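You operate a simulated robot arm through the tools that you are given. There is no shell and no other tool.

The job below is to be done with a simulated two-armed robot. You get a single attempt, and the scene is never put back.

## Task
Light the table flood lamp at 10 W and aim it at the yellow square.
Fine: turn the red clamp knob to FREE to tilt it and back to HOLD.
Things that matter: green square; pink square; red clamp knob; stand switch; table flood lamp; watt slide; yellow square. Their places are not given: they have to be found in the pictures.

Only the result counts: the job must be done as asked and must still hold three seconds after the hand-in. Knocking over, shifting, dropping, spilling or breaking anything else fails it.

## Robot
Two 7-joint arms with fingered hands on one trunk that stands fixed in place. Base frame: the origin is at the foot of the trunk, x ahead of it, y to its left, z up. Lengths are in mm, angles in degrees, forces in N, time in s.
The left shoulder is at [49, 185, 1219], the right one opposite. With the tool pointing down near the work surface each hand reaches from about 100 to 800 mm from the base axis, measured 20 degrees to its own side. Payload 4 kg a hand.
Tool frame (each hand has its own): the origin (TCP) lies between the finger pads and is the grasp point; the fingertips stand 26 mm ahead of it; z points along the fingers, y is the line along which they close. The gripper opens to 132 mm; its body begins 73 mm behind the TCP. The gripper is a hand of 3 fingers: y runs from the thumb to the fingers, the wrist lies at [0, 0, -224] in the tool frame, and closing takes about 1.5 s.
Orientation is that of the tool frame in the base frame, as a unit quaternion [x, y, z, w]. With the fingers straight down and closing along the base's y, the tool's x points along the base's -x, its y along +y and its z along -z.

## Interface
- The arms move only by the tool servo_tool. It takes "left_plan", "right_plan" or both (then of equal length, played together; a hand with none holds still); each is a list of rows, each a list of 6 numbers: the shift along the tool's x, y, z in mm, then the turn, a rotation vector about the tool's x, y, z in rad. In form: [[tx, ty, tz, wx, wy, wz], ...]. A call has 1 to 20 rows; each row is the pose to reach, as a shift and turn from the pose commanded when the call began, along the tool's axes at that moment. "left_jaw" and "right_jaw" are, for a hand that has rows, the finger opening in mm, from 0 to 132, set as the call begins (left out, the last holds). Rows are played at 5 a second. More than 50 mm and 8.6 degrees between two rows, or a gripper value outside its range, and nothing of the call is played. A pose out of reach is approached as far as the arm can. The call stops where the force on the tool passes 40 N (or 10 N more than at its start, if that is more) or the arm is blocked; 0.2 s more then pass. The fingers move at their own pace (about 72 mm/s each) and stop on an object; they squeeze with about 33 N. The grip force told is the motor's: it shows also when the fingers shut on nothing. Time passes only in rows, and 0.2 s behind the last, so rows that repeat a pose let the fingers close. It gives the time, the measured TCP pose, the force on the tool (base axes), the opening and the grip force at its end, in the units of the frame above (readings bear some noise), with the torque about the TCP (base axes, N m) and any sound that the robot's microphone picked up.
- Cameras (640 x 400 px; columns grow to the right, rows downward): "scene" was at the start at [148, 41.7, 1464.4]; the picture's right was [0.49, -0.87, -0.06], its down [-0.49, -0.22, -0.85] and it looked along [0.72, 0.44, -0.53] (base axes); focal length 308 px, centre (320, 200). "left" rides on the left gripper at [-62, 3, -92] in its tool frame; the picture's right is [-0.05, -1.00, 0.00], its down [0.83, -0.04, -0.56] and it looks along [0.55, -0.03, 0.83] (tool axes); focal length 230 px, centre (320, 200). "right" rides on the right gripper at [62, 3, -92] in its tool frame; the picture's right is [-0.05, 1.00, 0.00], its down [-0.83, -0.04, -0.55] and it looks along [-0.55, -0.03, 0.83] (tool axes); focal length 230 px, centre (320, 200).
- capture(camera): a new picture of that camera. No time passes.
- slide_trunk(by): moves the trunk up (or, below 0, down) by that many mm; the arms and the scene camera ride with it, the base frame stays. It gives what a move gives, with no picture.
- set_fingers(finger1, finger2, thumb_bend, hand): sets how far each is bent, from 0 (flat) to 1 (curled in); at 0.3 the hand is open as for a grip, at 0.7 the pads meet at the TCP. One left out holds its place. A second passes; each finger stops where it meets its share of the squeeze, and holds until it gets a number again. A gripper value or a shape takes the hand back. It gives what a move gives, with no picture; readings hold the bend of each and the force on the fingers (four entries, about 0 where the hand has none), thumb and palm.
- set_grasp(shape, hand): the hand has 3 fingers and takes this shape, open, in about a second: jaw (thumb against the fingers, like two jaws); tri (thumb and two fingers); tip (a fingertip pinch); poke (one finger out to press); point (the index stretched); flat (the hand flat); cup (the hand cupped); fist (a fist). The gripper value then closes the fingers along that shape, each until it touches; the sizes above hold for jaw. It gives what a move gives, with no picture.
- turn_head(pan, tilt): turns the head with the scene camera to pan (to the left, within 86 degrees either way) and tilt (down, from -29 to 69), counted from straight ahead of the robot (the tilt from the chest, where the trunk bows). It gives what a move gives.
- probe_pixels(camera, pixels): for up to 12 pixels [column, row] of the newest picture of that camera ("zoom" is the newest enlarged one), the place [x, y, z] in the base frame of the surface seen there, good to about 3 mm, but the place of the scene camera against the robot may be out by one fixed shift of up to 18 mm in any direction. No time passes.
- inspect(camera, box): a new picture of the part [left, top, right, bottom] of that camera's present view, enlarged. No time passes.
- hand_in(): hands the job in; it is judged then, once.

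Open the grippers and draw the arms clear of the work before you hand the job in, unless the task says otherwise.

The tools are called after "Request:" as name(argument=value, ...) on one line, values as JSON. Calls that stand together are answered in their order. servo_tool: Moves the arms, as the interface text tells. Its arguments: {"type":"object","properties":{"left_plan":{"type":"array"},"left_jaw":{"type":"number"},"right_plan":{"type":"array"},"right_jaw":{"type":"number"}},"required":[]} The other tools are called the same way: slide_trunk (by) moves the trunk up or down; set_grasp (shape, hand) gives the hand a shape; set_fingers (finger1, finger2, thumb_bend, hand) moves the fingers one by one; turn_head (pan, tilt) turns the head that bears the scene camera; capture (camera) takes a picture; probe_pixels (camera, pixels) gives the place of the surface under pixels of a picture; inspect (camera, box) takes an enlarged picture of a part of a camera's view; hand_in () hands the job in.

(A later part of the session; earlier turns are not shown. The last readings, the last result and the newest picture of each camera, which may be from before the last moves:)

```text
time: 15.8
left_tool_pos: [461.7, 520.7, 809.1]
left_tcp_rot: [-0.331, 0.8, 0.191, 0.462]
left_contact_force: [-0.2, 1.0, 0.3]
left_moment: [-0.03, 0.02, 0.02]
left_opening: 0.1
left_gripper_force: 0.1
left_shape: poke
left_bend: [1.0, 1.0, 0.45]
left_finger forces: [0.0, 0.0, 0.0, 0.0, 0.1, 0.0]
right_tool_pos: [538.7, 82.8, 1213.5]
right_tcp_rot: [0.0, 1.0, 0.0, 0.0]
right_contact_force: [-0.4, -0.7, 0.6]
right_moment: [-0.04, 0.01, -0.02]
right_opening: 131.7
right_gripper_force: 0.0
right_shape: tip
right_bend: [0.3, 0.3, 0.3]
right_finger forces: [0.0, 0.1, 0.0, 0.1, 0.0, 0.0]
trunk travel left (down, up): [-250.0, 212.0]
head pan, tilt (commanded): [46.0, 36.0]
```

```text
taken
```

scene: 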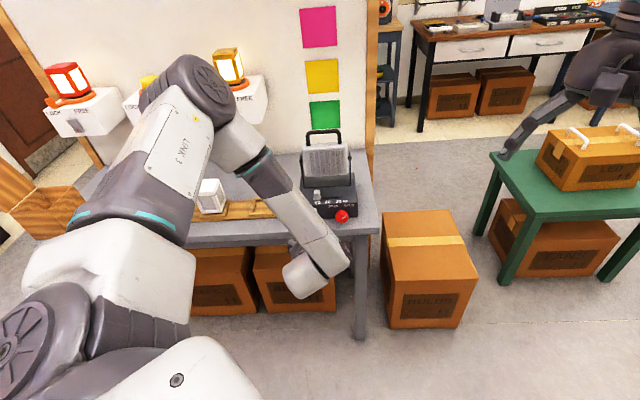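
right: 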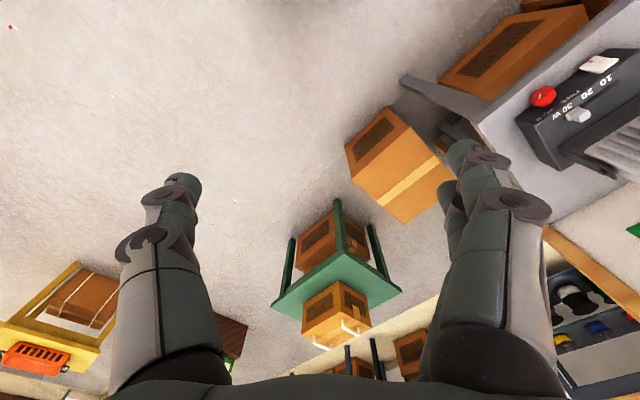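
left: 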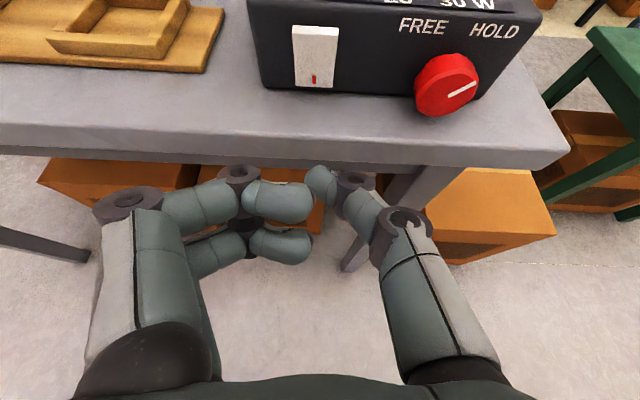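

I'll zoom in on the lamp, the wall and the rocker to see whether it is lit and where the beam falls.

Request:
inspect(camera="scene", box=[270, 0, 390, 130])

Request:
inspect(camera="scene", box=[280, 110, 380, 230])

Request:
inspect(camera="left", box=[240, 0, 400, 110])

```text
3.08 times, centred on (330, 65) of scene
```

zoom: 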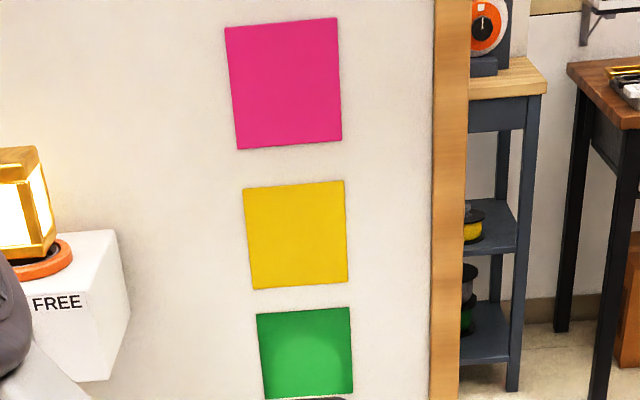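

```text
3.33 times, centred on (330, 170) of scene
```

zoom: 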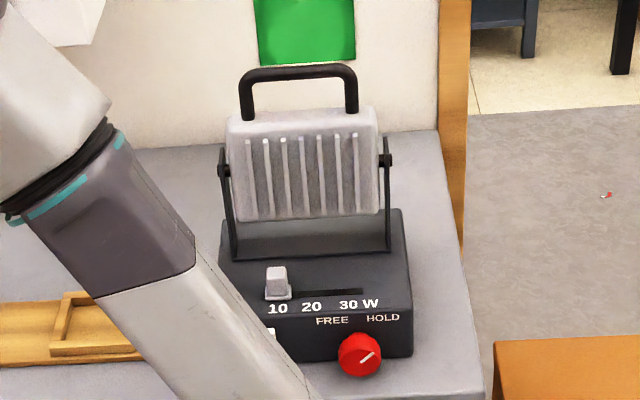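

```text
3.64 times, centred on (320, 55) of left
```

zoom: 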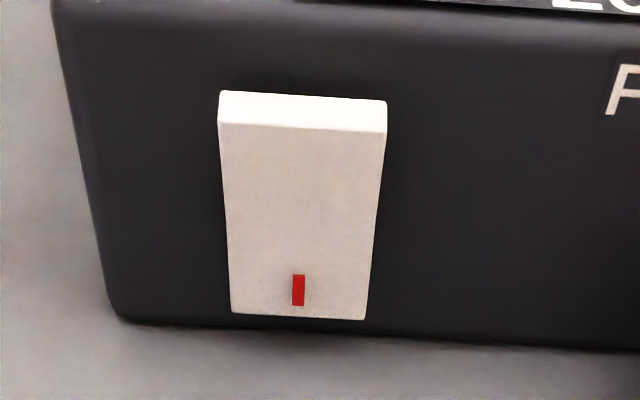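

The lamp is lit: its spot shows on the lower part of the green square, so it has to tilt up to yellow. I'll open the left hand to jaw and bring it to a steep hover above the handle, with the fingers on the wall side and the thumb on the robot side.

Request:
set_grasp(hand="left", shape="jaw")

Request:
servo_tool(left_plan=[[-37, 0, -21.4, 0.039, 0.039, 0.1072], [-74, 0, -42.7, 0.0781, 0.0781, 0.2144], [-110.9, 0, -64.1, 0.1171, 0.1171, 0.3216], [-148, 0, -85.4, 0.1561, 0.1561, 0.4289], [-185, 0, -106.8, 0.1951, 0.1951, 0.5361], [-222, 0, -128.1, 0.2342, 0.2342, 0.6433], [-258.9, 0, -149.5, 0.2732, 0.2732, 0.7505], [-271.5, -6.5, -127.7, 0.3122, 0.3122, 0.8577], [-284.1, -13.1, -105.9, 0.3513, 0.3513, 0.9649], [-296.7, -19.6, -84, 0.3903, 0.3903, 1.0721], [-309.3, -26.1, -62.3, 0.4293, 0.4293, 1.1793], [-321.9, -32.6, -40.5, 0.4683, 0.4683, 1.2866], [-334.5, -39.2, -18.6, 0.5074, 0.5074, 1.3938], [-347.1, -45.7, 3.2, 0.5464, 0.5464, 1.501], [-347.1, -45.7, 3.2, 0.5464, 0.5464, 1.501]], left_jaw=60)

Request:
capture(camera="left")

Request:
capture(camera="scene")

```text
time: 16.7
left_tool_pos: [462.2, 521.0, 811.1]
left_tcp_rot: [-0.331, 0.8, 0.191, 0.462]
left_contact_force: [-1.3, 0.7, 0.3]
left_moment: [0.0, -0.03, 0.03]
left_opening: 131.8
left_gripper_force: 0.1
left_shape: jaw
left_bend: [0.3, 0.3, 0.3]
left_finger forces: [0.0, 0.0, 0.0, 0.0, 0.0, 0.0]
right_tool_pos: [538.5, 81.2, 1214.6]
right_tcp_rot: [0.0, 1.0, 0.0, 0.0]
right_contact_force: [-0.2, 0.8, 0.1]
right_moment: [-0.02, 0.01, 0.0]
right_opening: 131.8
right_gripper_force: 0.1
right_shape: tip
right_bend: [0.3, 0.3, 0.3]
right_finger forces: [0.0, 0.0, 0.0, 0.1, 0.0, 0.0]
trunk travel left (down, up): [-250.0, 212.0]
head pan, tilt (commanded): [46.0, 36.0]
```

```text
time: 19.9
left_tool_pos: [617.2, 613.1, 1111.1]
left_tcp_rot: [0.378, 0.91, 0.161, 0.066]
left_contact_force: [0.3, 0.6, -0.2]
left_moment: [0.02, -0.03, -0.02]
left_opening: 60.4
left_gripper_force: 0.1
left_shape: jaw
left_bend: [0.73, 0.73, 0.7]
left_finger forces: [0.0, 0.0, 0.0, 0.1, 0.0, 0.0]
right_tool_pos: [537.6, 81.7, 1215.6]
right_tcp_rot: [0.0, 1.0, 0.0, 0.0]
right_contact_force: [-0.6, 0.2, 0.7]
right_moment: [0.0, -0.02, -0.01]
right_opening: 131.6
right_gripper_force: 0.1
right_shape: tip
right_bend: [0.3, 0.3, 0.3]
right_finger forces: [0.0, 0.0, 0.0, 0.0, 0.1, 0.1]
trunk travel left (down, up): [-250.0, 212.0]
head pan, tilt (commanded): [46.0, 36.0]
```

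```text
taken
```

left: 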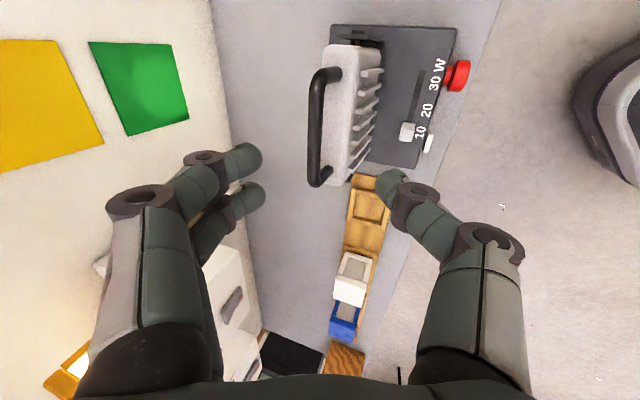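

```text
taken
```

scene: 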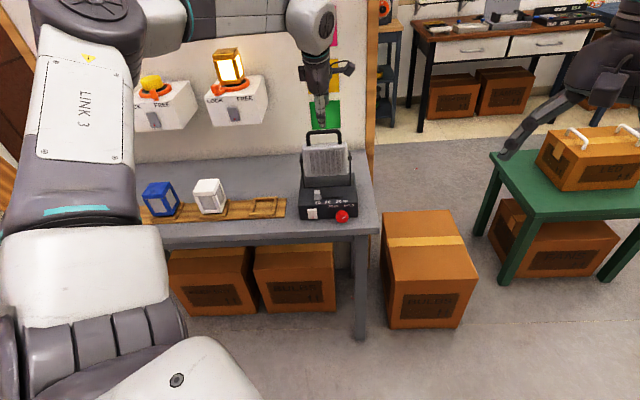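

The left camera sees the handle bar along (318,80)–(315,185), and the green and yellow squares. I'll probe the bar, the head top and the fingertips.

Request:
probe_pixels(camera="left", pixels=[[313, 100], [313, 130], [312, 160], [317, 130], [309, 130], [345, 100], [355, 60], [345, 170], [255, 155], [390, 175], [255, 195], [380, 185]])

Request:
inspect(camera="left", box=[270, 20, 480, 220])

Request:
probe_pixels(camera="left", pixels=[[60, 45], [100, 140], [5, 170], [5, 45], [92, 45], [168, 48], [187, 115], [130, 133], [140, 90]])

```text
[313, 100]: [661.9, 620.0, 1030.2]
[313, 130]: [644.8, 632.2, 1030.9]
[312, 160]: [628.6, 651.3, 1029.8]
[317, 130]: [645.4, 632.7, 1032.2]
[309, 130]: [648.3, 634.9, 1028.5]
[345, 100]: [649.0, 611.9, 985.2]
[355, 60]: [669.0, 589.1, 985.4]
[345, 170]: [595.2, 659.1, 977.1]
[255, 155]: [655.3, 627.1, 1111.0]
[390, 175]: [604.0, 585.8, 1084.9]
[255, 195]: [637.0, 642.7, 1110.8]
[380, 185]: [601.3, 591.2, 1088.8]
```

```text
2.00 times, centred on (375, 120) of left
```

zoom: 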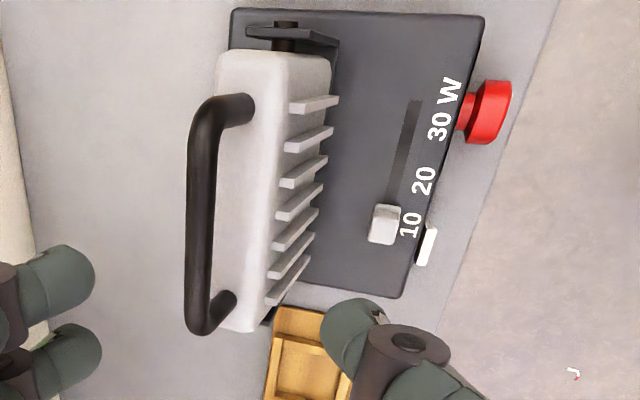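

```text
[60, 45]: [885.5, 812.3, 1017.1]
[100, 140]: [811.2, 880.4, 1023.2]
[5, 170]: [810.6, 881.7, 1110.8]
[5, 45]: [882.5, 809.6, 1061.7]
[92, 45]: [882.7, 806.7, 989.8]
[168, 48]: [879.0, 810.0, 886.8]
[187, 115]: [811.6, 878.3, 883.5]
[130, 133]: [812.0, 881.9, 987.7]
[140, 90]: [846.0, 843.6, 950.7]
```

The bar centre is at about n=905, z=1025, u≈4, and the head top is at z=985. I'll descend along the tool axis so the bar lies about 10 mm ahead of the TCP between the open fingers.

Request:
servo_tool(left_plan=[[0, 1, 20, 0, 0, 0], [0, 2, 40, 0, 0, 0], [0, 3, 55, 0, 0, 0], [0, 3.5, 70, 0, 0, 0], [0, 4.1, 82.5, 0, 0, 0], [0, 4.1, 82.5, 0, 0, 0]])

Request:
capture(camera="left")

Request:
inspect(camera="scene", box=[260, 70, 400, 190])

```text
time: 21.3
left_tool_pos: [641.0, 636.8, 1033.9]
left_tcp_rot: [0.376, 0.91, 0.16, 0.066]
left_contact_force: [0.3, 0.4, -0.1]
left_moment: [0.01, -0.02, 0.03]
left_opening: 60.9
left_gripper_force: 0.0
left_shape: jaw
left_bend: [0.73, 0.73, 0.7]
left_finger forces: [0.1, 0.1, 0.1, 0.0, 0.1, 0.0]
right_tool_pos: [537.9, 81.9, 1214.9]
right_tcp_rot: [0.001, 1.0, 0.001, 0.0]
right_contact_force: [1.2, -0.2, 0.0]
right_moment: [-0.02, 0.04, -0.05]
right_opening: 131.9
right_gripper_force: 0.1
right_shape: tip
right_bend: [0.3, 0.3, 0.3]
right_finger forces: [0.1, 0.0, 0.1, 0.0, 0.1, 0.0]
trunk travel left (down, up): [-250.0, 212.0]
head pan, tilt (commanded): [46.0, 36.0]
```

```text
taken
```

left: 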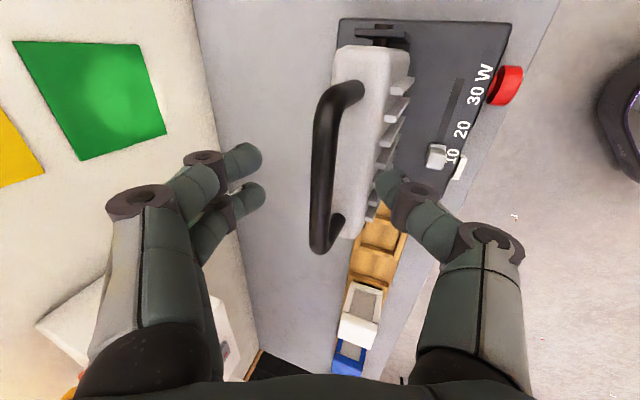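

```text
3.33 times, centred on (330, 130) of scene
```

zoom: 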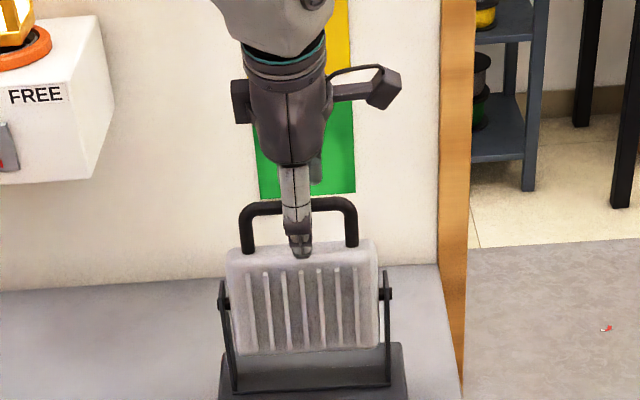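

The bar sits between the thumb and the fingers with no contact, so I'll leave the hand open for now. Next I'll part-close the right hand's tip shape in free air to see how its fingers close.

Request:
servo_tool(right_plan=[[0, 0, 0, 0, 0, 0], [0, 0, 0, 0, 0, 0], [0, 0, 0, 0, 0, 0], [0, 0, 0, 0, 0, 0], [0, 0, 0, 0, 0, 0], [0, 0, 0, 0, 0, 0]], right_jaw=36)

Request:
capture(camera="right")

```text
time: 22.7
left_tool_pos: [640.4, 636.5, 1033.6]
left_tcp_rot: [0.376, 0.91, 0.16, 0.066]
left_contact_force: [0.3, 0.1, -0.7]
left_moment: [-0.01, 0.0, -0.01]
left_opening: 60.7
left_gripper_force: 0.1
left_shape: jaw
left_bend: [0.73, 0.73, 0.7]
left_finger forces: [0.0, 0.1, 0.0, 0.1, 0.0, 0.0]
right_tool_pos: [538.9, 82.9, 1214.3]
right_tcp_rot: [0.0, 1.0, 0.0, 0.001]
right_contact_force: [0.1, 0.3, -0.5]
right_moment: [-0.04, -0.03, 0.0]
right_opening: 36.4
right_gripper_force: 0.1
right_shape: tip
right_bend: [0.73, 0.73, 0.7]
right_finger forces: [0.1, 0.0, 0.1, 0.0, 0.0, 0.1]
trunk travel left (down, up): [-250.0, 212.0]
head pan, tilt (commanded): [46.0, 36.0]
```

```text
taken
```

right: 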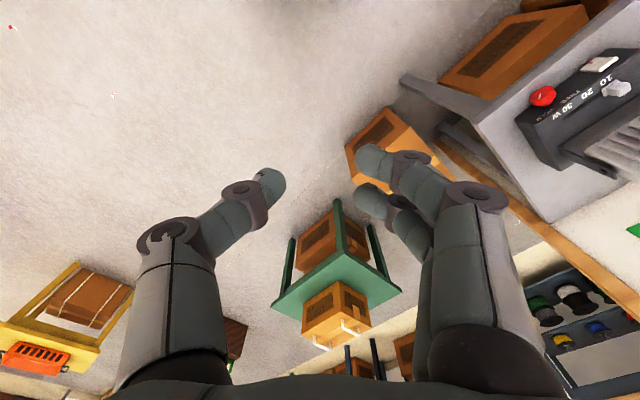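

The tip shape closes both fingers like jaw. To let the right arm reach the knob nearly horizontally I need the trunk lower, so I'll first lift the left hand well clear of the lamp.

Request:
servo_tool(left_plan=[[0, -1, -20, 0, 0, 0], [0, -2.5, -50, 0, 0, 0], [0, -4.1, -82.5, 0, 0, 0], [0, 9.6, -120.1, 0, 0, 0], [0, 23.3, -157.7, 0, 0, 0], [0, 37, -195.3, 0, 0, 0], [0, 50.6, -232.9, 0, 0, 0], [0, 50.6, -232.9, 0, 0, 0]])

Request:
slide_trunk(by=-150)

Request:
capture(camera="scene")

```text
time: 24.5
left_tool_pos: [618.5, 613.4, 1268.5]
left_tcp_rot: [0.377, 0.91, 0.16, 0.066]
left_contact_force: [-0.2, 0.2, 0.0]
left_moment: [0.02, 0.01, -0.02]
left_opening: 60.9
left_gripper_force: 0.1
left_shape: jaw
left_bend: [0.73, 0.73, 0.7]
left_finger forces: [0.0, 0.0, 0.0, 0.0, 0.1, 0.0]
right_tool_pos: [537.8, 81.7, 1214.5]
right_tcp_rot: [0.0, 1.0, 0.0, -0.001]
right_contact_force: [-1.2, -0.4, -0.3]
right_moment: [-0.01, -0.01, 0.03]
right_opening: 36.3
right_gripper_force: 0.1
right_shape: tip
right_bend: [0.73, 0.73, 0.7]
right_finger forces: [0.0, 0.1, 0.1, 0.0, 0.1, 0.0]
trunk travel left (down, up): [-250.0, 212.0]
head pan, tilt (commanded): [46.0, 36.0]
```

```text
time: 26.2
left_tool_pos: [618.1, 613.2, 1120.7]
left_tcp_rot: [0.377, 0.91, 0.161, 0.068]
left_contact_force: [-1.0, -0.1, 0.4]
left_moment: [0.01, -0.01, 0.02]
left_opening: 60.5
left_gripper_force: 0.0
left_shape: jaw
left_bend: [0.73, 0.73, 0.7]
left_finger forces: [0.0, 0.1, 0.1, 0.0, 0.0, 0.0]
right_tool_pos: [536.6, 82.5, 1067.0]
right_tcp_rot: [0.0, 1.0, -0.001, 0.001]
right_contact_force: [-0.4, -0.3, 0.1]
right_moment: [-0.01, 0.0, -0.01]
right_opening: 36.6
right_gripper_force: 0.0
right_shape: tip
right_bend: [0.73, 0.73, 0.7]
right_finger forces: [0.1, 0.1, 0.1, 0.0, 0.0, 0.0]
trunk travel left (down, up): [-100.0, 362.0]
head pan, tilt (commanded): [46.0, 36.0]
```

```text
taken
```

scene: 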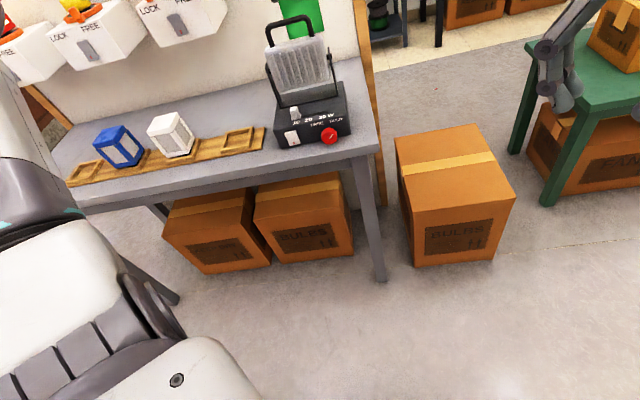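

The trunk is 150 mm lower, so I'll raise the head view a little and re-measure the knob from the left camera, which still hovers above the handle.

Request:
turn_head(pan=46, tilt=20)

Request:
capture(camera="scene")

Request:
inspect(camera="left", box=[390, 20, 530, 130])

```text
time: 27.0
left_tool_pos: [618.7, 614.0, 1118.8]
left_tcp_rot: [0.377, 0.91, 0.16, 0.067]
left_contact_force: [-0.4, 0.5, 0.2]
left_moment: [-0.05, -0.04, -0.01]
left_opening: 60.7
left_gripper_force: 0.0
left_shape: jaw
left_bend: [0.73, 0.73, 0.7]
left_finger forces: [0.0, 0.0, 0.0, 0.0, 0.0, 0.0]
right_tool_pos: [539.2, 82.5, 1064.0]
right_tcp_rot: [0.0, 1.0, 0.0, 0.0]
right_contact_force: [-0.3, 0.1, -0.7]
right_moment: [0.01, 0.03, -0.02]
right_opening: 36.4
right_gripper_force: 0.1
right_shape: tip
right_bend: [0.73, 0.73, 0.7]
right_finger forces: [0.0, 0.0, 0.0, 0.0, 0.0, 0.0]
trunk travel left (down, up): [-100.0, 362.0]
head pan, tilt (commanded): [46.0, 20.0]
```

```text
taken
```

scene: 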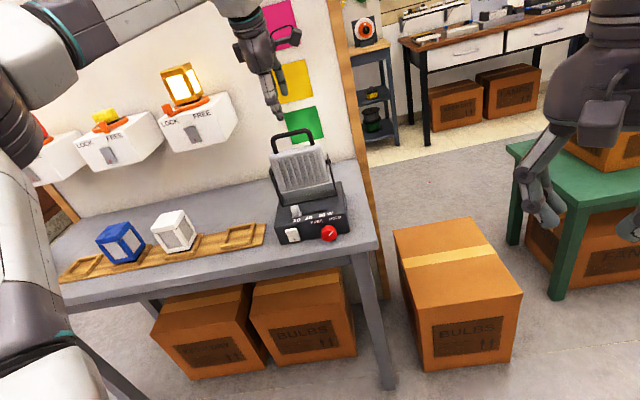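

```text
3.64 times, centred on (460, 75) of left
```

zoom: 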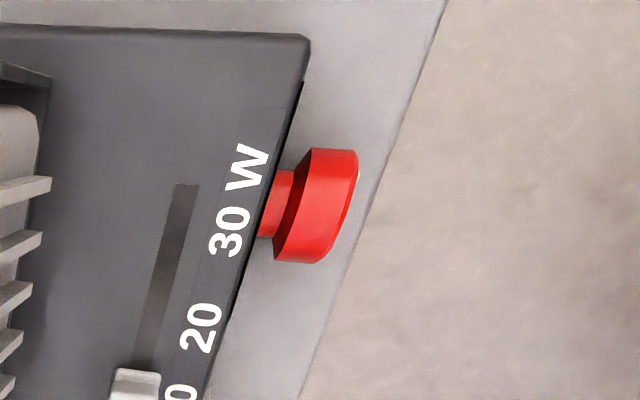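

The knob shows clearly from above at zoom (315,205). I'll probe its rim, body and shaft.

Request:
probe_pixels(camera="zoom", pixels=[[315, 205], [330, 153], [300, 258], [335, 155], [285, 255], [345, 205], [295, 205], [275, 205], [352, 165], [325, 255], [355, 220], [345, 210]])

Request:
inspect(camera="scene", box=[255, 180, 375, 260])

```text
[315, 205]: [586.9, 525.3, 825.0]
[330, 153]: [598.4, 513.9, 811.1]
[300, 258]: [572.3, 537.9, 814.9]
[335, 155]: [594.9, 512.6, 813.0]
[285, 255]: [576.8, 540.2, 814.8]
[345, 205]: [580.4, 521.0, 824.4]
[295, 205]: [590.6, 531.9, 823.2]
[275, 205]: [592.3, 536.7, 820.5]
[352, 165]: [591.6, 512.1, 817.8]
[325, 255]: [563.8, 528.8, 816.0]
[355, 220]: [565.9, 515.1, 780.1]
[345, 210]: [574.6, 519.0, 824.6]
```

```text
5.00 times, centred on (315, 220) of scene
```

zoom: 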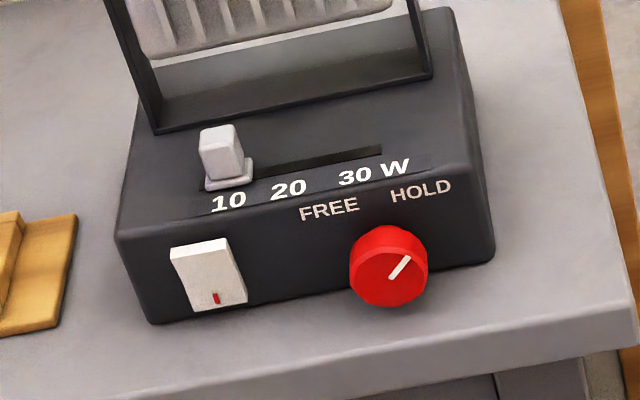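

I'll probe the knob's front face extremes in this scene zoom to get its centre height.

Request:
probe_pixels(camera="zoom", pixels=[[386, 302], [390, 245], [352, 272], [424, 270], [388, 278], [410, 258], [390, 228], [375, 300], [230, 205], [290, 190], [400, 340], [300, 330]])

```text
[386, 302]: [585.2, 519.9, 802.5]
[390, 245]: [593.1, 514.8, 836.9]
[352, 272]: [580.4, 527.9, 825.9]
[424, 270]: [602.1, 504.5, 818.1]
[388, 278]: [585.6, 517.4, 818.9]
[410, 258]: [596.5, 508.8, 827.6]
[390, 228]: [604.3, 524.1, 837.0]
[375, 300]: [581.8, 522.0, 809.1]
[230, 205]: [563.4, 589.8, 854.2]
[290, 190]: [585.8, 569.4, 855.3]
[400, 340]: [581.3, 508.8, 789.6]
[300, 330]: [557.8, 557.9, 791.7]
```

The knob centre is at u≈42, z≈809.5, radius ≈17, front face at n≈775. Before approaching I'll measure how far the right hand's thumb and finger joints stand out, since the table top is only 28 mm below the knob axis.

Request:
capture(camera="right")

Request:
probe_pixels(camera="right", pixels=[[272, 178], [282, 188], [258, 178], [240, 188], [225, 190], [250, 212], [165, 225], [140, 238], [370, 150], [360, 195], [405, 155], [400, 195]])

Request:
inspect(camera="right", box=[100, 120, 540, 400])

```text
taken
```

right: 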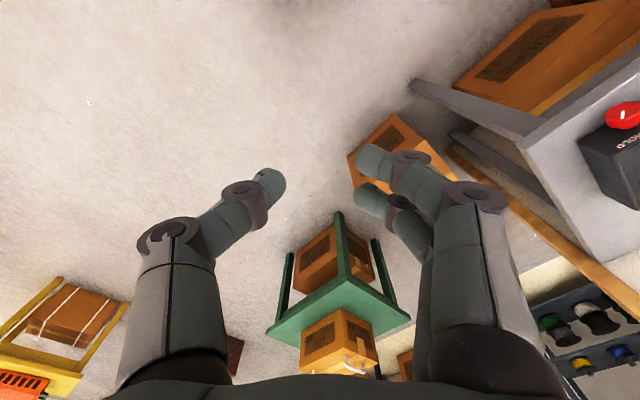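

```text
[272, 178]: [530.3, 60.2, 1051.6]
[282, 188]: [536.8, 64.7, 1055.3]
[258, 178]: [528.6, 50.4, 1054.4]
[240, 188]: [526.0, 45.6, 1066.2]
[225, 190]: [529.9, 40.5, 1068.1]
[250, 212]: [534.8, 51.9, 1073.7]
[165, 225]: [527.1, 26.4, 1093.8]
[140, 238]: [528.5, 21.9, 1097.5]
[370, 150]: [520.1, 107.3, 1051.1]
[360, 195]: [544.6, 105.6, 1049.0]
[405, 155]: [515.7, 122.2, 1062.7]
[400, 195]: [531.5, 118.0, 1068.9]
```

```text
1.43 times, centred on (320, 260) of right
```

zoom: 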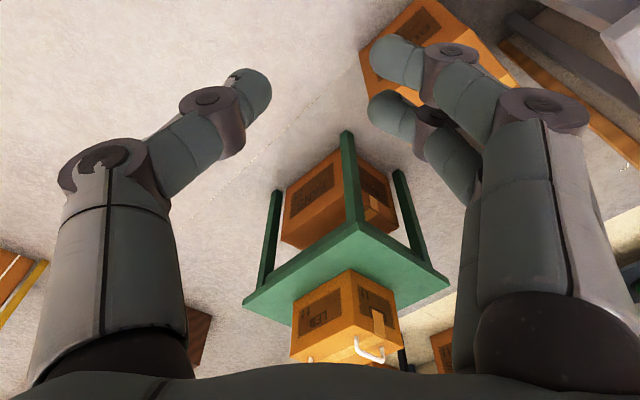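

The joints stand out about 38 mm to the sides, so I'll use a 40°-pitched approach and turn the knob in several short strokes. I'll move the right hand to a standoff in front of the knob, rolled +24° about the knob axis.

Request:
servo_tool(right_plan=[[1.2, 26.9, 17.8, -0.0499, -0.0466, -0.0388], [2.4, 53.9, 35.7, -0.0999, -0.0931, -0.0776], [3.6, 80.8, 53.5, -0.1498, -0.1397, -0.1164], [4.7, 107.8, 71.4, -0.1998, -0.1863, -0.1552], [5.9, 134.7, 89.2, -0.2497, -0.2329, -0.194], [7.1, 161.7, 107.1, -0.2997, -0.2794, -0.2328], [8.3, 188.6, 124.9, -0.3496, -0.326, -0.2716], [9.5, 215.5, 142.7, -0.3995, -0.3726, -0.3103], [10.7, 242.5, 160.6, -0.4495, -0.4191, -0.3491], [11.9, 269.4, 178.4, -0.4994, -0.4657, -0.3879], [13.1, 296.4, 196.3, -0.5494, -0.5123, -0.4267], [14.2, 323.3, 214.1, -0.5993, -0.5589, -0.4655], [15.4, 350.3, 231.9, -0.6493, -0.6054, -0.5043], [16.6, 377.2, 249.8, -0.6992, -0.652, -0.5431], [16.6, 377.2, 249.8, -0.6992, -0.652, -0.5431]], right_jaw=52)

Request:
capture(camera="right")

Request:
capture(camera="scene")

Request:
capture(camera="left")

```text
time: 30.2
left_tool_pos: [617.4, 613.1, 1119.0]
left_tcp_rot: [0.376, 0.91, 0.161, 0.066]
left_contact_force: [0.0, 0.3, 0.0]
left_moment: [-0.01, 0.02, 0.04]
left_opening: 60.7
left_gripper_force: 0.0
left_shape: jaw
left_bend: [0.73, 0.73, 0.7]
left_finger forces: [0.0, 0.0, 0.0, 0.1, 0.1, 0.0]
right_tool_pos: [527.2, 446.5, 813.3]
right_tcp_rot: [-0.257, 0.853, 0.332, 0.31]
right_contact_force: [-0.3, -0.2, 0.1]
right_moment: [-0.03, 0.0, -0.01]
right_opening: 51.8
right_gripper_force: 0.0
right_shape: tip
right_bend: [0.73, 0.73, 0.7]
right_finger forces: [0.1, 0.0, 0.0, 0.0, 0.1, 0.0]
right hand out of reach, approached as far as the arm can: row 14, 15
trunk travel left (down, up): [-100.0, 362.0]
head pan, tilt (commanded): [46.0, 20.0]
```

```text
taken
```

right: 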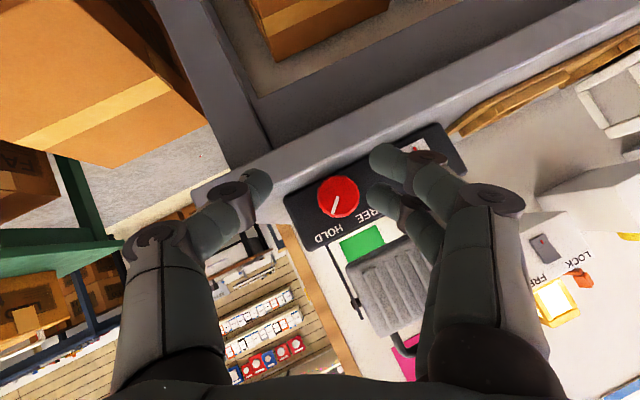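

```text
taken
```

scene: 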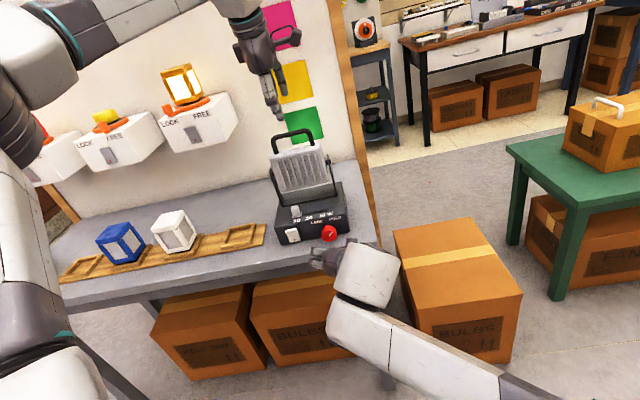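

```text
taken
```

left: 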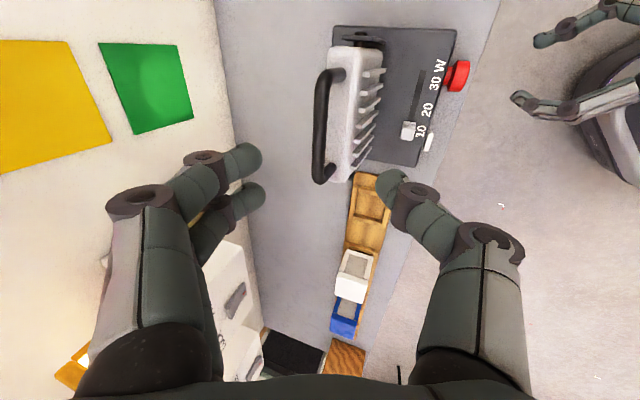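

The right arm stopped about 14 mm short of the standoff ("out of reach"), though the distance isn't extreme, so it looks like a joint limit. I'll check the forearm's posture by probing it in the scene picture.

Request:
probe_pixels(camera="scene", pixels=[[500, 385], [450, 370], [400, 350], [345, 325], [370, 275], [385, 260], [330, 258], [320, 245]])

Request:
turn_head(pan=20, tilt=45)

Request:
capture(camera="scene")

```text
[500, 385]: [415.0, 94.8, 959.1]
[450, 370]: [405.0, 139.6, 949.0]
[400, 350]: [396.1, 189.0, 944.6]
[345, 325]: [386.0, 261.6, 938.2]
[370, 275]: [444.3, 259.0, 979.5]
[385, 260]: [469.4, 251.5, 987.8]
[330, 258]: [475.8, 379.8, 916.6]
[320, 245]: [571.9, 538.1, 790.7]
```

```text
time: 31.1
left_tool_pos: [618.1, 613.5, 1120.5]
left_tcp_rot: [0.377, 0.91, 0.161, 0.067]
left_contact_force: [0.0, 0.0, 0.3]
left_moment: [0.0, 0.01, 0.01]
left_opening: 60.7
left_gripper_force: 0.0
left_shape: jaw
left_bend: [0.73, 0.73, 0.7]
left_finger forces: [0.1, 0.1, 0.0, 0.0, 0.0, 0.0]
right_tool_pos: [528.1, 446.1, 813.4]
right_tcp_rot: [-0.257, 0.853, 0.332, 0.31]
right_contact_force: [1.3, -0.9, 0.0]
right_moment: [0.03, 0.01, 0.0]
right_opening: 51.8
right_gripper_force: 0.1
right_shape: tip
right_bend: [0.73, 0.73, 0.7]
right_finger forces: [0.0, 0.0, 0.0, 0.0, 0.0, 0.1]
trunk travel left (down, up): [-100.0, 362.0]
head pan, tilt (commanded): [20.0, 45.0]
```

```text
taken
```

scene: 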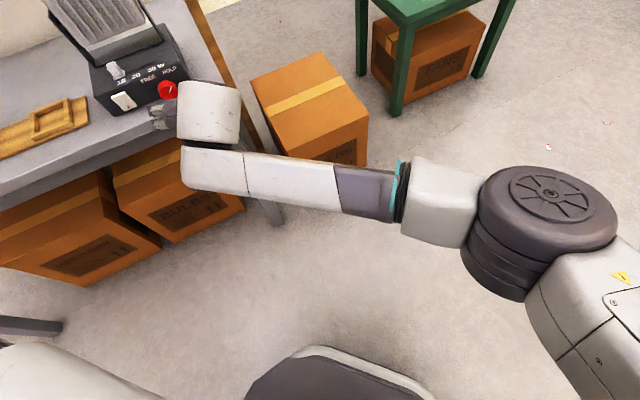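

The right elbow stands far forward and to the right, with the forearm running leftward. I'll probe the elbow and upper arm to understand the limit.

Request:
probe_pixels(camera="scene", pixels=[[545, 190], [600, 300], [635, 350], [440, 200], [370, 190], [290, 180], [215, 165], [210, 110], [160, 115], [520, 280]])

```text
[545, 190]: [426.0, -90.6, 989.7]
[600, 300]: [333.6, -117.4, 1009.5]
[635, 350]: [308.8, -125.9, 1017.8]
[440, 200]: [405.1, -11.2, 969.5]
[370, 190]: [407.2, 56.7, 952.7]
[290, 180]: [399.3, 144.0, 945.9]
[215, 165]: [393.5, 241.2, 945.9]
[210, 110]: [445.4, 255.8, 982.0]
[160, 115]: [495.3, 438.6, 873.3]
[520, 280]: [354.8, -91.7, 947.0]
```

The right upper arm is at its inward shoulder limit: its azimuth is only about 13°, while the knob would need about 26°. So the right hand can't get to the knob, and the left arm must do the work. I'll take the right arm back the way it came.

Request:
servo_tool(right_plan=[[-7, -10.9, -29.6, 0.0499, 0.0466, 0.0388], [-13.9, -21.8, -59.3, 0.0999, 0.0931, 0.0776], [-20.9, -32.6, -88.9, 0.1498, 0.1397, 0.1164], [-27.9, -43.5, -118.6, 0.1998, 0.1863, 0.1552], [-34.9, -54.4, -148.2, 0.2497, 0.2329, 0.194], [-41.8, -65.3, -177.8, 0.2997, 0.2794, 0.2328], [-48.8, -76.2, -207.5, 0.3496, 0.326, 0.2716], [-55.8, -87, -237.1, 0.3995, 0.3726, 0.3103], [-62.7, -97.9, -266.8, 0.4495, 0.4191, 0.3491], [-69.7, -108.8, -296.4, 0.4994, 0.4657, 0.3879], [-76.7, -119.7, -326, 0.5494, 0.5123, 0.4267], [-83.6, -130.6, -355.7, 0.5993, 0.5589, 0.4655], [-90.6, -141.4, -385.3, 0.6493, 0.6054, 0.5043], [-97.6, -152.3, -414.9, 0.6992, 0.652, 0.5431]])

Request:
turn_head(pan=46, tilt=24)

Request:
capture(camera="scene")

```text
time: 34.1
left_tool_pos: [617.9, 613.2, 1120.8]
left_tcp_rot: [0.377, 0.91, 0.16, 0.066]
left_contact_force: [-0.1, -0.6, -0.9]
left_moment: [0.02, -0.01, -0.02]
left_opening: 60.6
left_gripper_force: 0.1
left_shape: jaw
left_bend: [0.73, 0.73, 0.7]
left_finger forces: [0.0, 0.0, 0.1, 0.0, 0.1, 0.0]
right_tool_pos: [544.3, 70.8, 1062.3]
right_tcp_rot: [0.001, 1.0, -0.001, -0.001]
right_contact_force: [0.0, 0.1, 0.0]
right_moment: [0.01, -0.03, 0.01]
right_opening: 51.7
right_gripper_force: 0.1
right_shape: tip
right_bend: [0.73, 0.73, 0.7]
right_finger forces: [0.0, 0.0, 0.0, 0.1, 0.0, 0.0]
trunk travel left (down, up): [-100.0, 362.0]
head pan, tilt (commanded): [20.0, 45.0]
```

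```text
time: 35.0
left_tool_pos: [618.6, 613.1, 1120.1]
left_tcp_rot: [0.377, 0.91, 0.16, 0.067]
left_contact_force: [0.2, -1.1, -0.5]
left_moment: [0.02, -0.02, 0.0]
left_opening: 60.5
left_gripper_force: 0.1
left_shape: jaw
left_bend: [0.73, 0.73, 0.7]
left_finger forces: [0.0, 0.1, 0.1, 0.1, 0.0, 0.0]
right_tool_pos: [543.8, 70.8, 1061.6]
right_tcp_rot: [0.0, 1.0, 0.0, 0.0]
right_contact_force: [-0.5, 0.4, 0.9]
right_moment: [-0.01, -0.04, -0.01]
right_opening: 51.6
right_gripper_force: 0.1
right_shape: tip
right_bend: [0.73, 0.73, 0.7]
right_finger forces: [0.1, 0.0, 0.1, 0.1, 0.0, 0.0]
trunk travel left (down, up): [-100.0, 362.0]
head pan, tilt (commanded): [46.0, 24.0]
```

```text
taken
```

scene: 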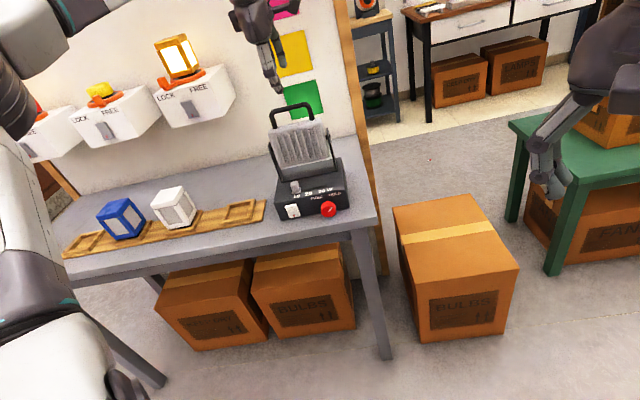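

With the right arm clear, I'll switch the left hand to the tip shape. Then I bring it around to a standoff in front of the knob, pitched 30° and rolled +20° about the knob axis, opening 50 mm.

Request:
set_grasp(hand="left", shape="tip")

Request:
servo_tool(left_plan=[[-4, -37, -0.7, -0.0609, -0.0264, -0.1055], [-8, -74, -1.4, -0.1217, -0.0529, -0.211], [-12, -111, -2.1, -0.1826, -0.0793, -0.3164], [-17, -148, -2.8, -0.2434, -0.1057, -0.4219], [-22, -181.3, -2.1, -0.3043, -0.1321, -0.5274], [-26, -194.3, 33.6, -0.3652, -0.1586, -0.6329], [-30, -207.3, 69.4, -0.426, -0.185, -0.7383], [-33, -220.2, 105.1, -0.4869, -0.2114, -0.8438], [-36, -233.2, 140.8, -0.5477, -0.2378, -0.9493], [-38, -246.2, 176.5, -0.6086, -0.2643, -1.0548], [-40.5, -259.9, 214.1, -0.6694, -0.2907, -1.1602], [-40.5, -252.3, 234.2, -0.7303, -0.3171, -1.2657], [-40.5, -239, 239.1, -0.7303, -0.3171, -1.2657], [-40.5, -239, 239.1, -0.7303, -0.3171, -1.2657]], left_jaw=50)

Request:
capture(camera="left")

Request:
capture(camera="scene")

```text
time: 35.9
left_tool_pos: [618.5, 614.3, 1118.2]
left_tcp_rot: [0.377, 0.91, 0.161, 0.066]
left_contact_force: [-0.4, 0.4, 0.1]
left_moment: [0.04, 0.02, 0.01]
left_opening: 132.1
left_gripper_force: 0.1
left_shape: tip
left_bend: [0.3, 0.3, 0.3]
left_finger forces: [0.0, 0.1, 0.0, 0.1, 0.1, 0.1]
right_tool_pos: [545.9, 70.8, 1061.3]
right_tcp_rot: [0.0, 1.0, 0.001, 0.0]
right_contact_force: [0.8, 0.3, 0.5]
right_moment: [0.0, -0.04, -0.01]
right_opening: 51.7
right_gripper_force: 0.0
right_shape: tip
right_bend: [0.73, 0.73, 0.7]
right_finger forces: [0.0, 0.0, 0.1, 0.0, 0.0, 0.1]
trunk travel left (down, up): [-100.0, 362.0]
head pan, tilt (commanded): [46.0, 24.0]
```

```text
time: 38.9
left_tool_pos: [546.6, 483.9, 812.4]
left_tcp_rot: [-0.247, 0.821, 0.327, 0.398]
left_contact_force: [0.2, 0.3, 0.4]
left_moment: [0.02, -0.01, 0.03]
left_opening: 50.5
left_gripper_force: 0.1
left_shape: tip
left_bend: [0.73, 0.73, 0.7]
left_finger forces: [0.0, 0.0, 0.0, 0.0, 0.0, 0.0]
right_tool_pos: [543.5, 71.6, 1061.7]
right_tcp_rot: [0.001, 1.0, 0.0, 0.001]
right_contact_force: [-0.2, 0.0, 0.6]
right_moment: [0.01, -0.01, -0.03]
right_opening: 51.7
right_gripper_force: 0.1
right_shape: tip
right_bend: [0.73, 0.73, 0.7]
right_finger forces: [0.1, 0.1, 0.0, 0.0, 0.0, 0.0]
trunk travel left (down, up): [-100.0, 362.0]
head pan, tilt (commanded): [46.0, 24.0]
```

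```text
taken
```

left: 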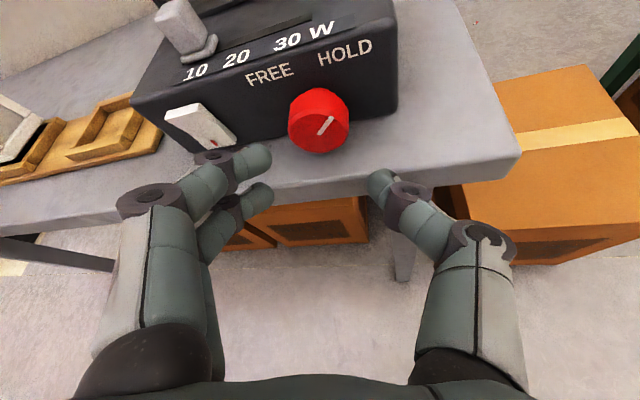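

```text
taken
```

scene: 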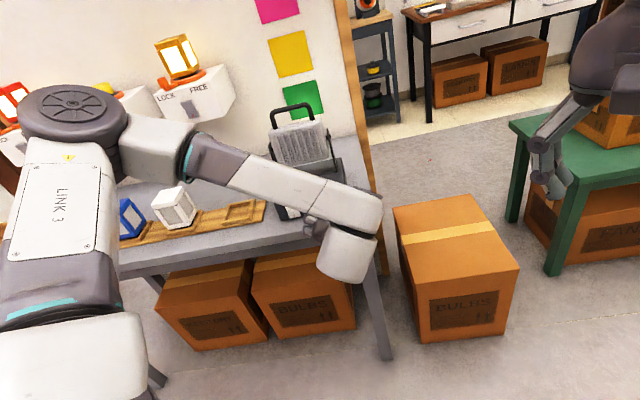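

The knob is centred at (320,120) between the fingers at left and the thumb at right. I'll probe the knob face and the fingertips to check alignment before closing in.

Request:
probe_pixels(camera="left", pixels=[[318, 128], [293, 128], [346, 118], [320, 150], [318, 95], [265, 155], [270, 190], [372, 180], [380, 172], [405, 188], [440, 180], [213, 160]])

Request:
inspect(camera="left", box=[220, 40, 420, 220])

```text
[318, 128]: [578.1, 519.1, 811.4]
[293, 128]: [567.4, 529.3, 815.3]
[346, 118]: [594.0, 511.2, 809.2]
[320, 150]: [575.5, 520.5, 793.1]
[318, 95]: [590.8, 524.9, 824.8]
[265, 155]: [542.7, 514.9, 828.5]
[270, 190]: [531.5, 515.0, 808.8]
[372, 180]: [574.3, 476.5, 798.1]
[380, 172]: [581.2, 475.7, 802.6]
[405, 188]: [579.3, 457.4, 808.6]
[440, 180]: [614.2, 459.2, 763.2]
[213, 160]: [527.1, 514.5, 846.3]
```

```text
2.22 times, centred on (320, 130) of left
```

zoom: 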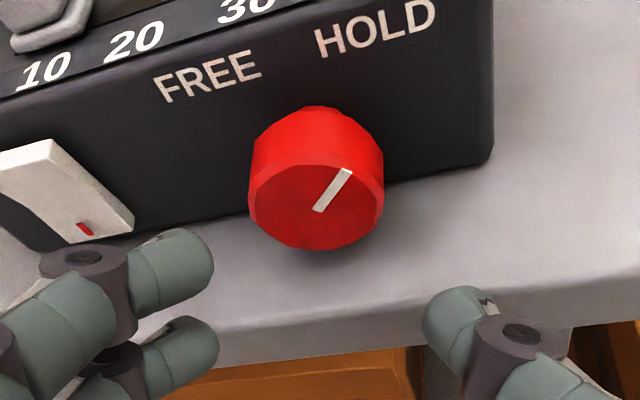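

Everything is aligned: knob axis at u≈42, z≈810, and the thumb bottom stays about 6 mm above the table. I'll advance 45 mm along the knob axis with the hand open.

Request:
servo_tool(left_plan=[[-5, 0.3, 8, 0, 0, 0], [-10, 0.6, 16, 0, 0, 0], [-15, 0.9, 24.5, 0, 0, 0], [-19.5, 1.1, 32, 0, 0, 0], [-23.3, 1.2, 38.5, 0, 0, 0], [-23.3, 1.2, 38.5, 0, 0, 0]])

Request:
inspect(camera="left", box=[220, 80, 420, 240])

```text
time: 40.3
left_tool_pos: [576.9, 515.6, 814.9]
left_tcp_rot: [-0.246, 0.822, 0.327, 0.397]
left_contact_force: [-2.1, -1.0, 1.5]
left_moment: [0.04, 0.0, 0.03]
left_opening: 50.8
left_gripper_force: 0.0
left_shape: tip
left_bend: [0.74, 0.73, 0.7]
left_finger forces: [1.9, 0.1, 0.1, 0.0, 0.0, 0.0]
right_tool_pos: [544.1, 71.4, 1062.5]
right_tcp_rot: [0.0, 1.0, 0.0, 0.0]
right_contact_force: [-0.3, 0.4, -0.2]
right_moment: [0.01, -0.01, -0.01]
right_opening: 51.6
right_gripper_force: 0.1
right_shape: tip
right_bend: [0.73, 0.73, 0.7]
right_finger forces: [0.1, 0.0, 0.0, 0.0, 0.0, 0.1]
trunk travel left (down, up): [-100.0, 362.0]
head pan, tilt (commanded): [46.0, 24.0]
```

```text
2.50 times, centred on (320, 160) of left
```

zoom: 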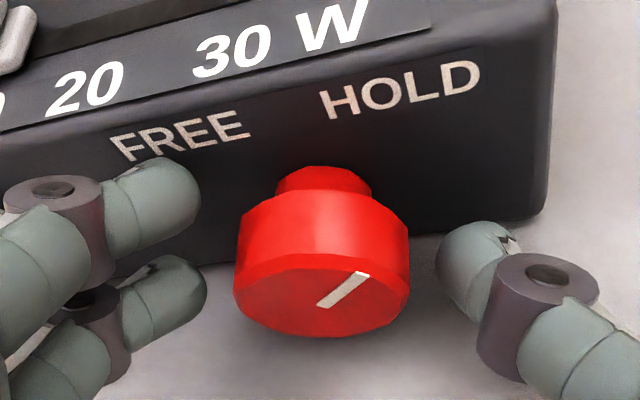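

The upper fingertip brushes the base face with about 2 N, so I'll back off 4 mm along the axis and then close on the knob.

Request:
servo_tool(left_plan=[[2, 0, -3.5, 0, 0, 0], [2, 0, -3.5, 0, 0, 0]])

Request:
servo_tool(left_plan=[[0, 0, 0, 0, 0, 0], [0, 0, 0, 0, 0, 0], [0, 0, 0, 0, 0, 0], [0, 0, 0, 0, 0, 0], [0, 0, 0, 0, 0, 0], [0, 0, 0, 0, 0, 0]], left_jaw=10)

Request:
inspect(camera="left", box=[220, 80, 420, 240])

```text
time: 40.9
left_tool_pos: [573.4, 514.5, 815.5]
left_tcp_rot: [-0.246, 0.821, 0.327, 0.397]
left_contact_force: [-0.4, -0.1, -0.2]
left_moment: [0.0, -0.02, -0.03]
left_opening: 50.2
left_gripper_force: 0.0
left_shape: tip
left_bend: [0.74, 0.73, 0.7]
left_finger forces: [0.0, 0.1, 0.1, 0.0, 0.0, 0.0]
right_tool_pos: [543.6, 73.1, 1060.6]
right_tcp_rot: [0.001, 1.0, 0.001, 0.0]
right_contact_force: [0.0, 0.3, 0.1]
right_moment: [0.02, 0.0, -0.02]
right_opening: 51.7
right_gripper_force: 0.1
right_shape: tip
right_bend: [0.73, 0.73, 0.7]
right_finger forces: [0.1, 0.1, 0.0, 0.0, 0.0, 0.1]
trunk travel left (down, up): [-100.0, 362.0]
head pan, tilt (commanded): [46.0, 24.0]
```

```text
time: 42.3
left_tool_pos: [575.5, 514.6, 815.0]
left_tcp_rot: [-0.246, 0.822, 0.327, 0.396]
left_contact_force: [1.2, 0.7, -2.4]
left_moment: [-0.01, -0.05, 0.02]
left_opening: 28.1
left_gripper_force: 32.5
left_shape: tip
left_bend: [0.73, 0.73, 0.7]
left_finger forces: [15.4, 14.5, 0.0, 0.0, 30.2, 0.0]
right_tool_pos: [544.1, 71.6, 1061.6]
right_tcp_rot: [0.0, 1.0, 0.0, -0.001]
right_contact_force: [0.6, 0.4, 0.7]
right_moment: [-0.01, -0.02, -0.02]
right_opening: 51.6
right_gripper_force: 0.0
right_shape: tip
right_bend: [0.73, 0.73, 0.7]
right_finger forces: [0.1, 0.1, 0.0, 0.0, 0.1, 0.0]
trunk travel left (down, up): [-100.0, 362.0]
head pan, tilt (commanded): [46.0, 24.0]
```

```text
2.50 times, centred on (320, 160) of left
```

zoom: 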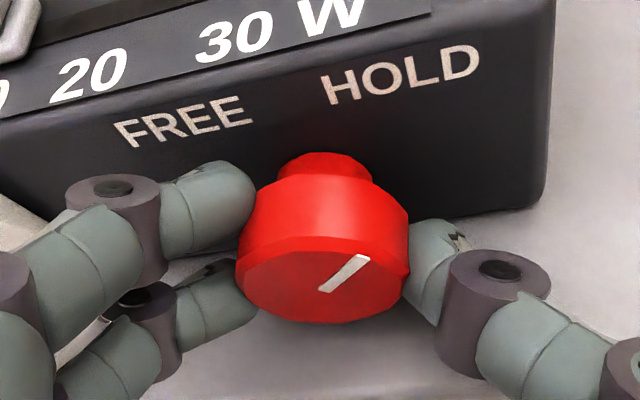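

The grip is firm (15+15 N against 30 N). Now I'll rotate the hand -30° about the knob axis, toward FREE.

Request:
servo_tool(left_plan=[[0.12, 0.43, 0.07, 0.0436, 0, -0.0756], [0.24, 0.86, 0.14, 0.0873, 0, -0.1512], [0.37, 1.29, 0.21, 0.1309, 0, -0.2267], [0.49, 1.71, 0.28, 0.1745, 0, -0.3023], [0.61, 2.14, 0.35, 0.2182, 0, -0.3779], [0.73, 2.57, 0.42, 0.2618, 0, -0.4534], [0.73, 2.57, 0.42, 0.2618, 0, -0.4534]])

Request:
inspect(camera="left", box=[220, 80, 420, 240])

```text
time: 43.9
left_tool_pos: [572.3, 516.0, 815.2]
left_tcp_rot: [-0.37, 0.78, 0.12, 0.49]
left_contact_force: [-4.0, 10.3, 5.2]
left_moment: [0.12, -0.07, 0.22]
left_opening: 27.7
left_gripper_force: 32.8
left_shape: tip
left_bend: [0.73, 0.73, 0.7]
left_finger forces: [19.9, 15.1, 0.0, 0.0, 28.2, 0.0]
right_tool_pos: [542.6, 71.9, 1061.8]
right_tcp_rot: [0.0, 1.0, -0.001, 0.0]
right_contact_force: [-0.1, 0.0, 0.9]
right_moment: [0.01, 0.02, -0.02]
right_opening: 51.5
right_gripper_force: 0.1
right_shape: tip
right_bend: [0.73, 0.73, 0.7]
right_finger forces: [0.0, 0.0, 0.1, 0.0, 0.0, 0.0]
trunk travel left (down, up): [-100.0, 362.0]
head pan, tilt (commanded): [46.0, 24.0]
```

```text
2.50 times, centred on (320, 160) of left
```

zoom: 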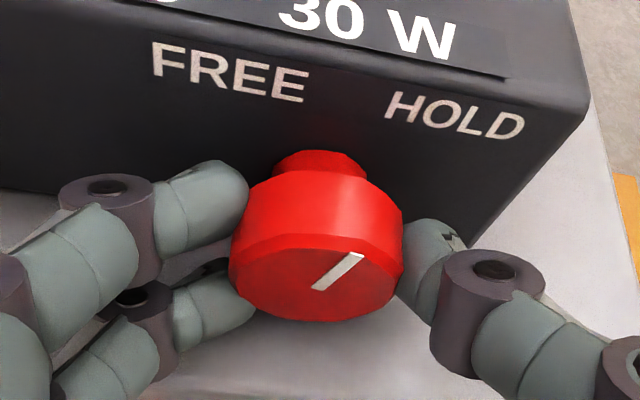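

The knob turned with the hand: the pointer stayed fixed relative to the fingers while the labels rotated 30°. I'll open slightly, rotate the hand back +30° and regrip.

Request:
servo_tool(left_plan=[[0, 0, 0, 0, 0, 0], [0, 0, 0, 0, 0, 0], [0, 0, 0, 0, 0, 0], [0.09, -0.53, 0.05, -0.0524, 0, 0.0907], [0.19, -1.06, 0.11, -0.1047, 0, 0.1814], [0.28, -1.59, 0.16, -0.1571, 0, 0.2721], [0.38, -2.12, 0.22, -0.2094, 0, 0.3628], [0.47, -2.65, 0.27, -0.2618, 0, 0.4534], [0.47, -2.65, 0.27, -0.2618, 0, 0.4534]], left_jaw=44)

Request:
inspect(camera="left", box=[220, 80, 420, 240])

Request:
capture(camera="scene")

```text
time: 45.9
left_tool_pos: [574.6, 513.7, 812.9]
left_tcp_rot: [-0.246, 0.822, 0.328, 0.396]
left_contact_force: [0.6, 0.3, 0.7]
left_moment: [0.0, -0.01, -0.02]
left_opening: 43.5
left_gripper_force: 0.1
left_shape: tip
left_bend: [0.74, 0.74, 0.7]
left_finger forces: [0.0, 0.1, 0.1, 0.0, 0.0, 0.0]
right_tool_pos: [544.7, 70.7, 1061.4]
right_tcp_rot: [0.0, 1.0, 0.001, 0.0]
right_contact_force: [-0.1, 0.4, -0.3]
right_moment: [0.03, 0.0, 0.02]
right_opening: 51.7
right_gripper_force: 0.0
right_shape: tip
right_bend: [0.73, 0.73, 0.7]
right_finger forces: [0.0, 0.1, 0.0, 0.0, 0.0, 0.1]
trunk travel left (down, up): [-100.0, 362.0]
head pan, tilt (commanded): [46.0, 24.0]
```

```text
2.50 times, centred on (320, 160) of left
```

zoom: 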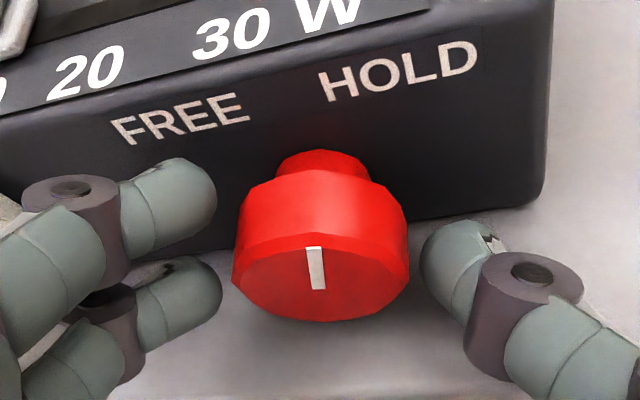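

```text
taken
```

scene: 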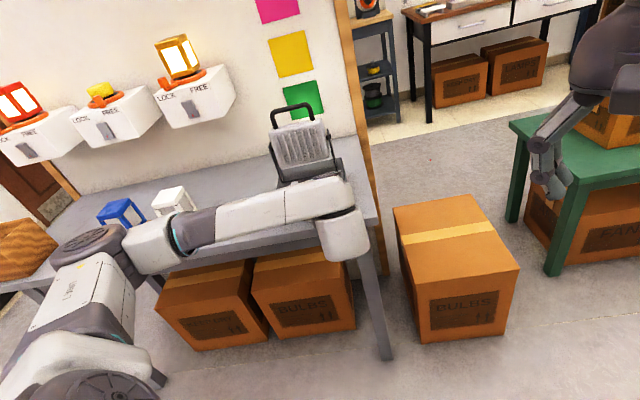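

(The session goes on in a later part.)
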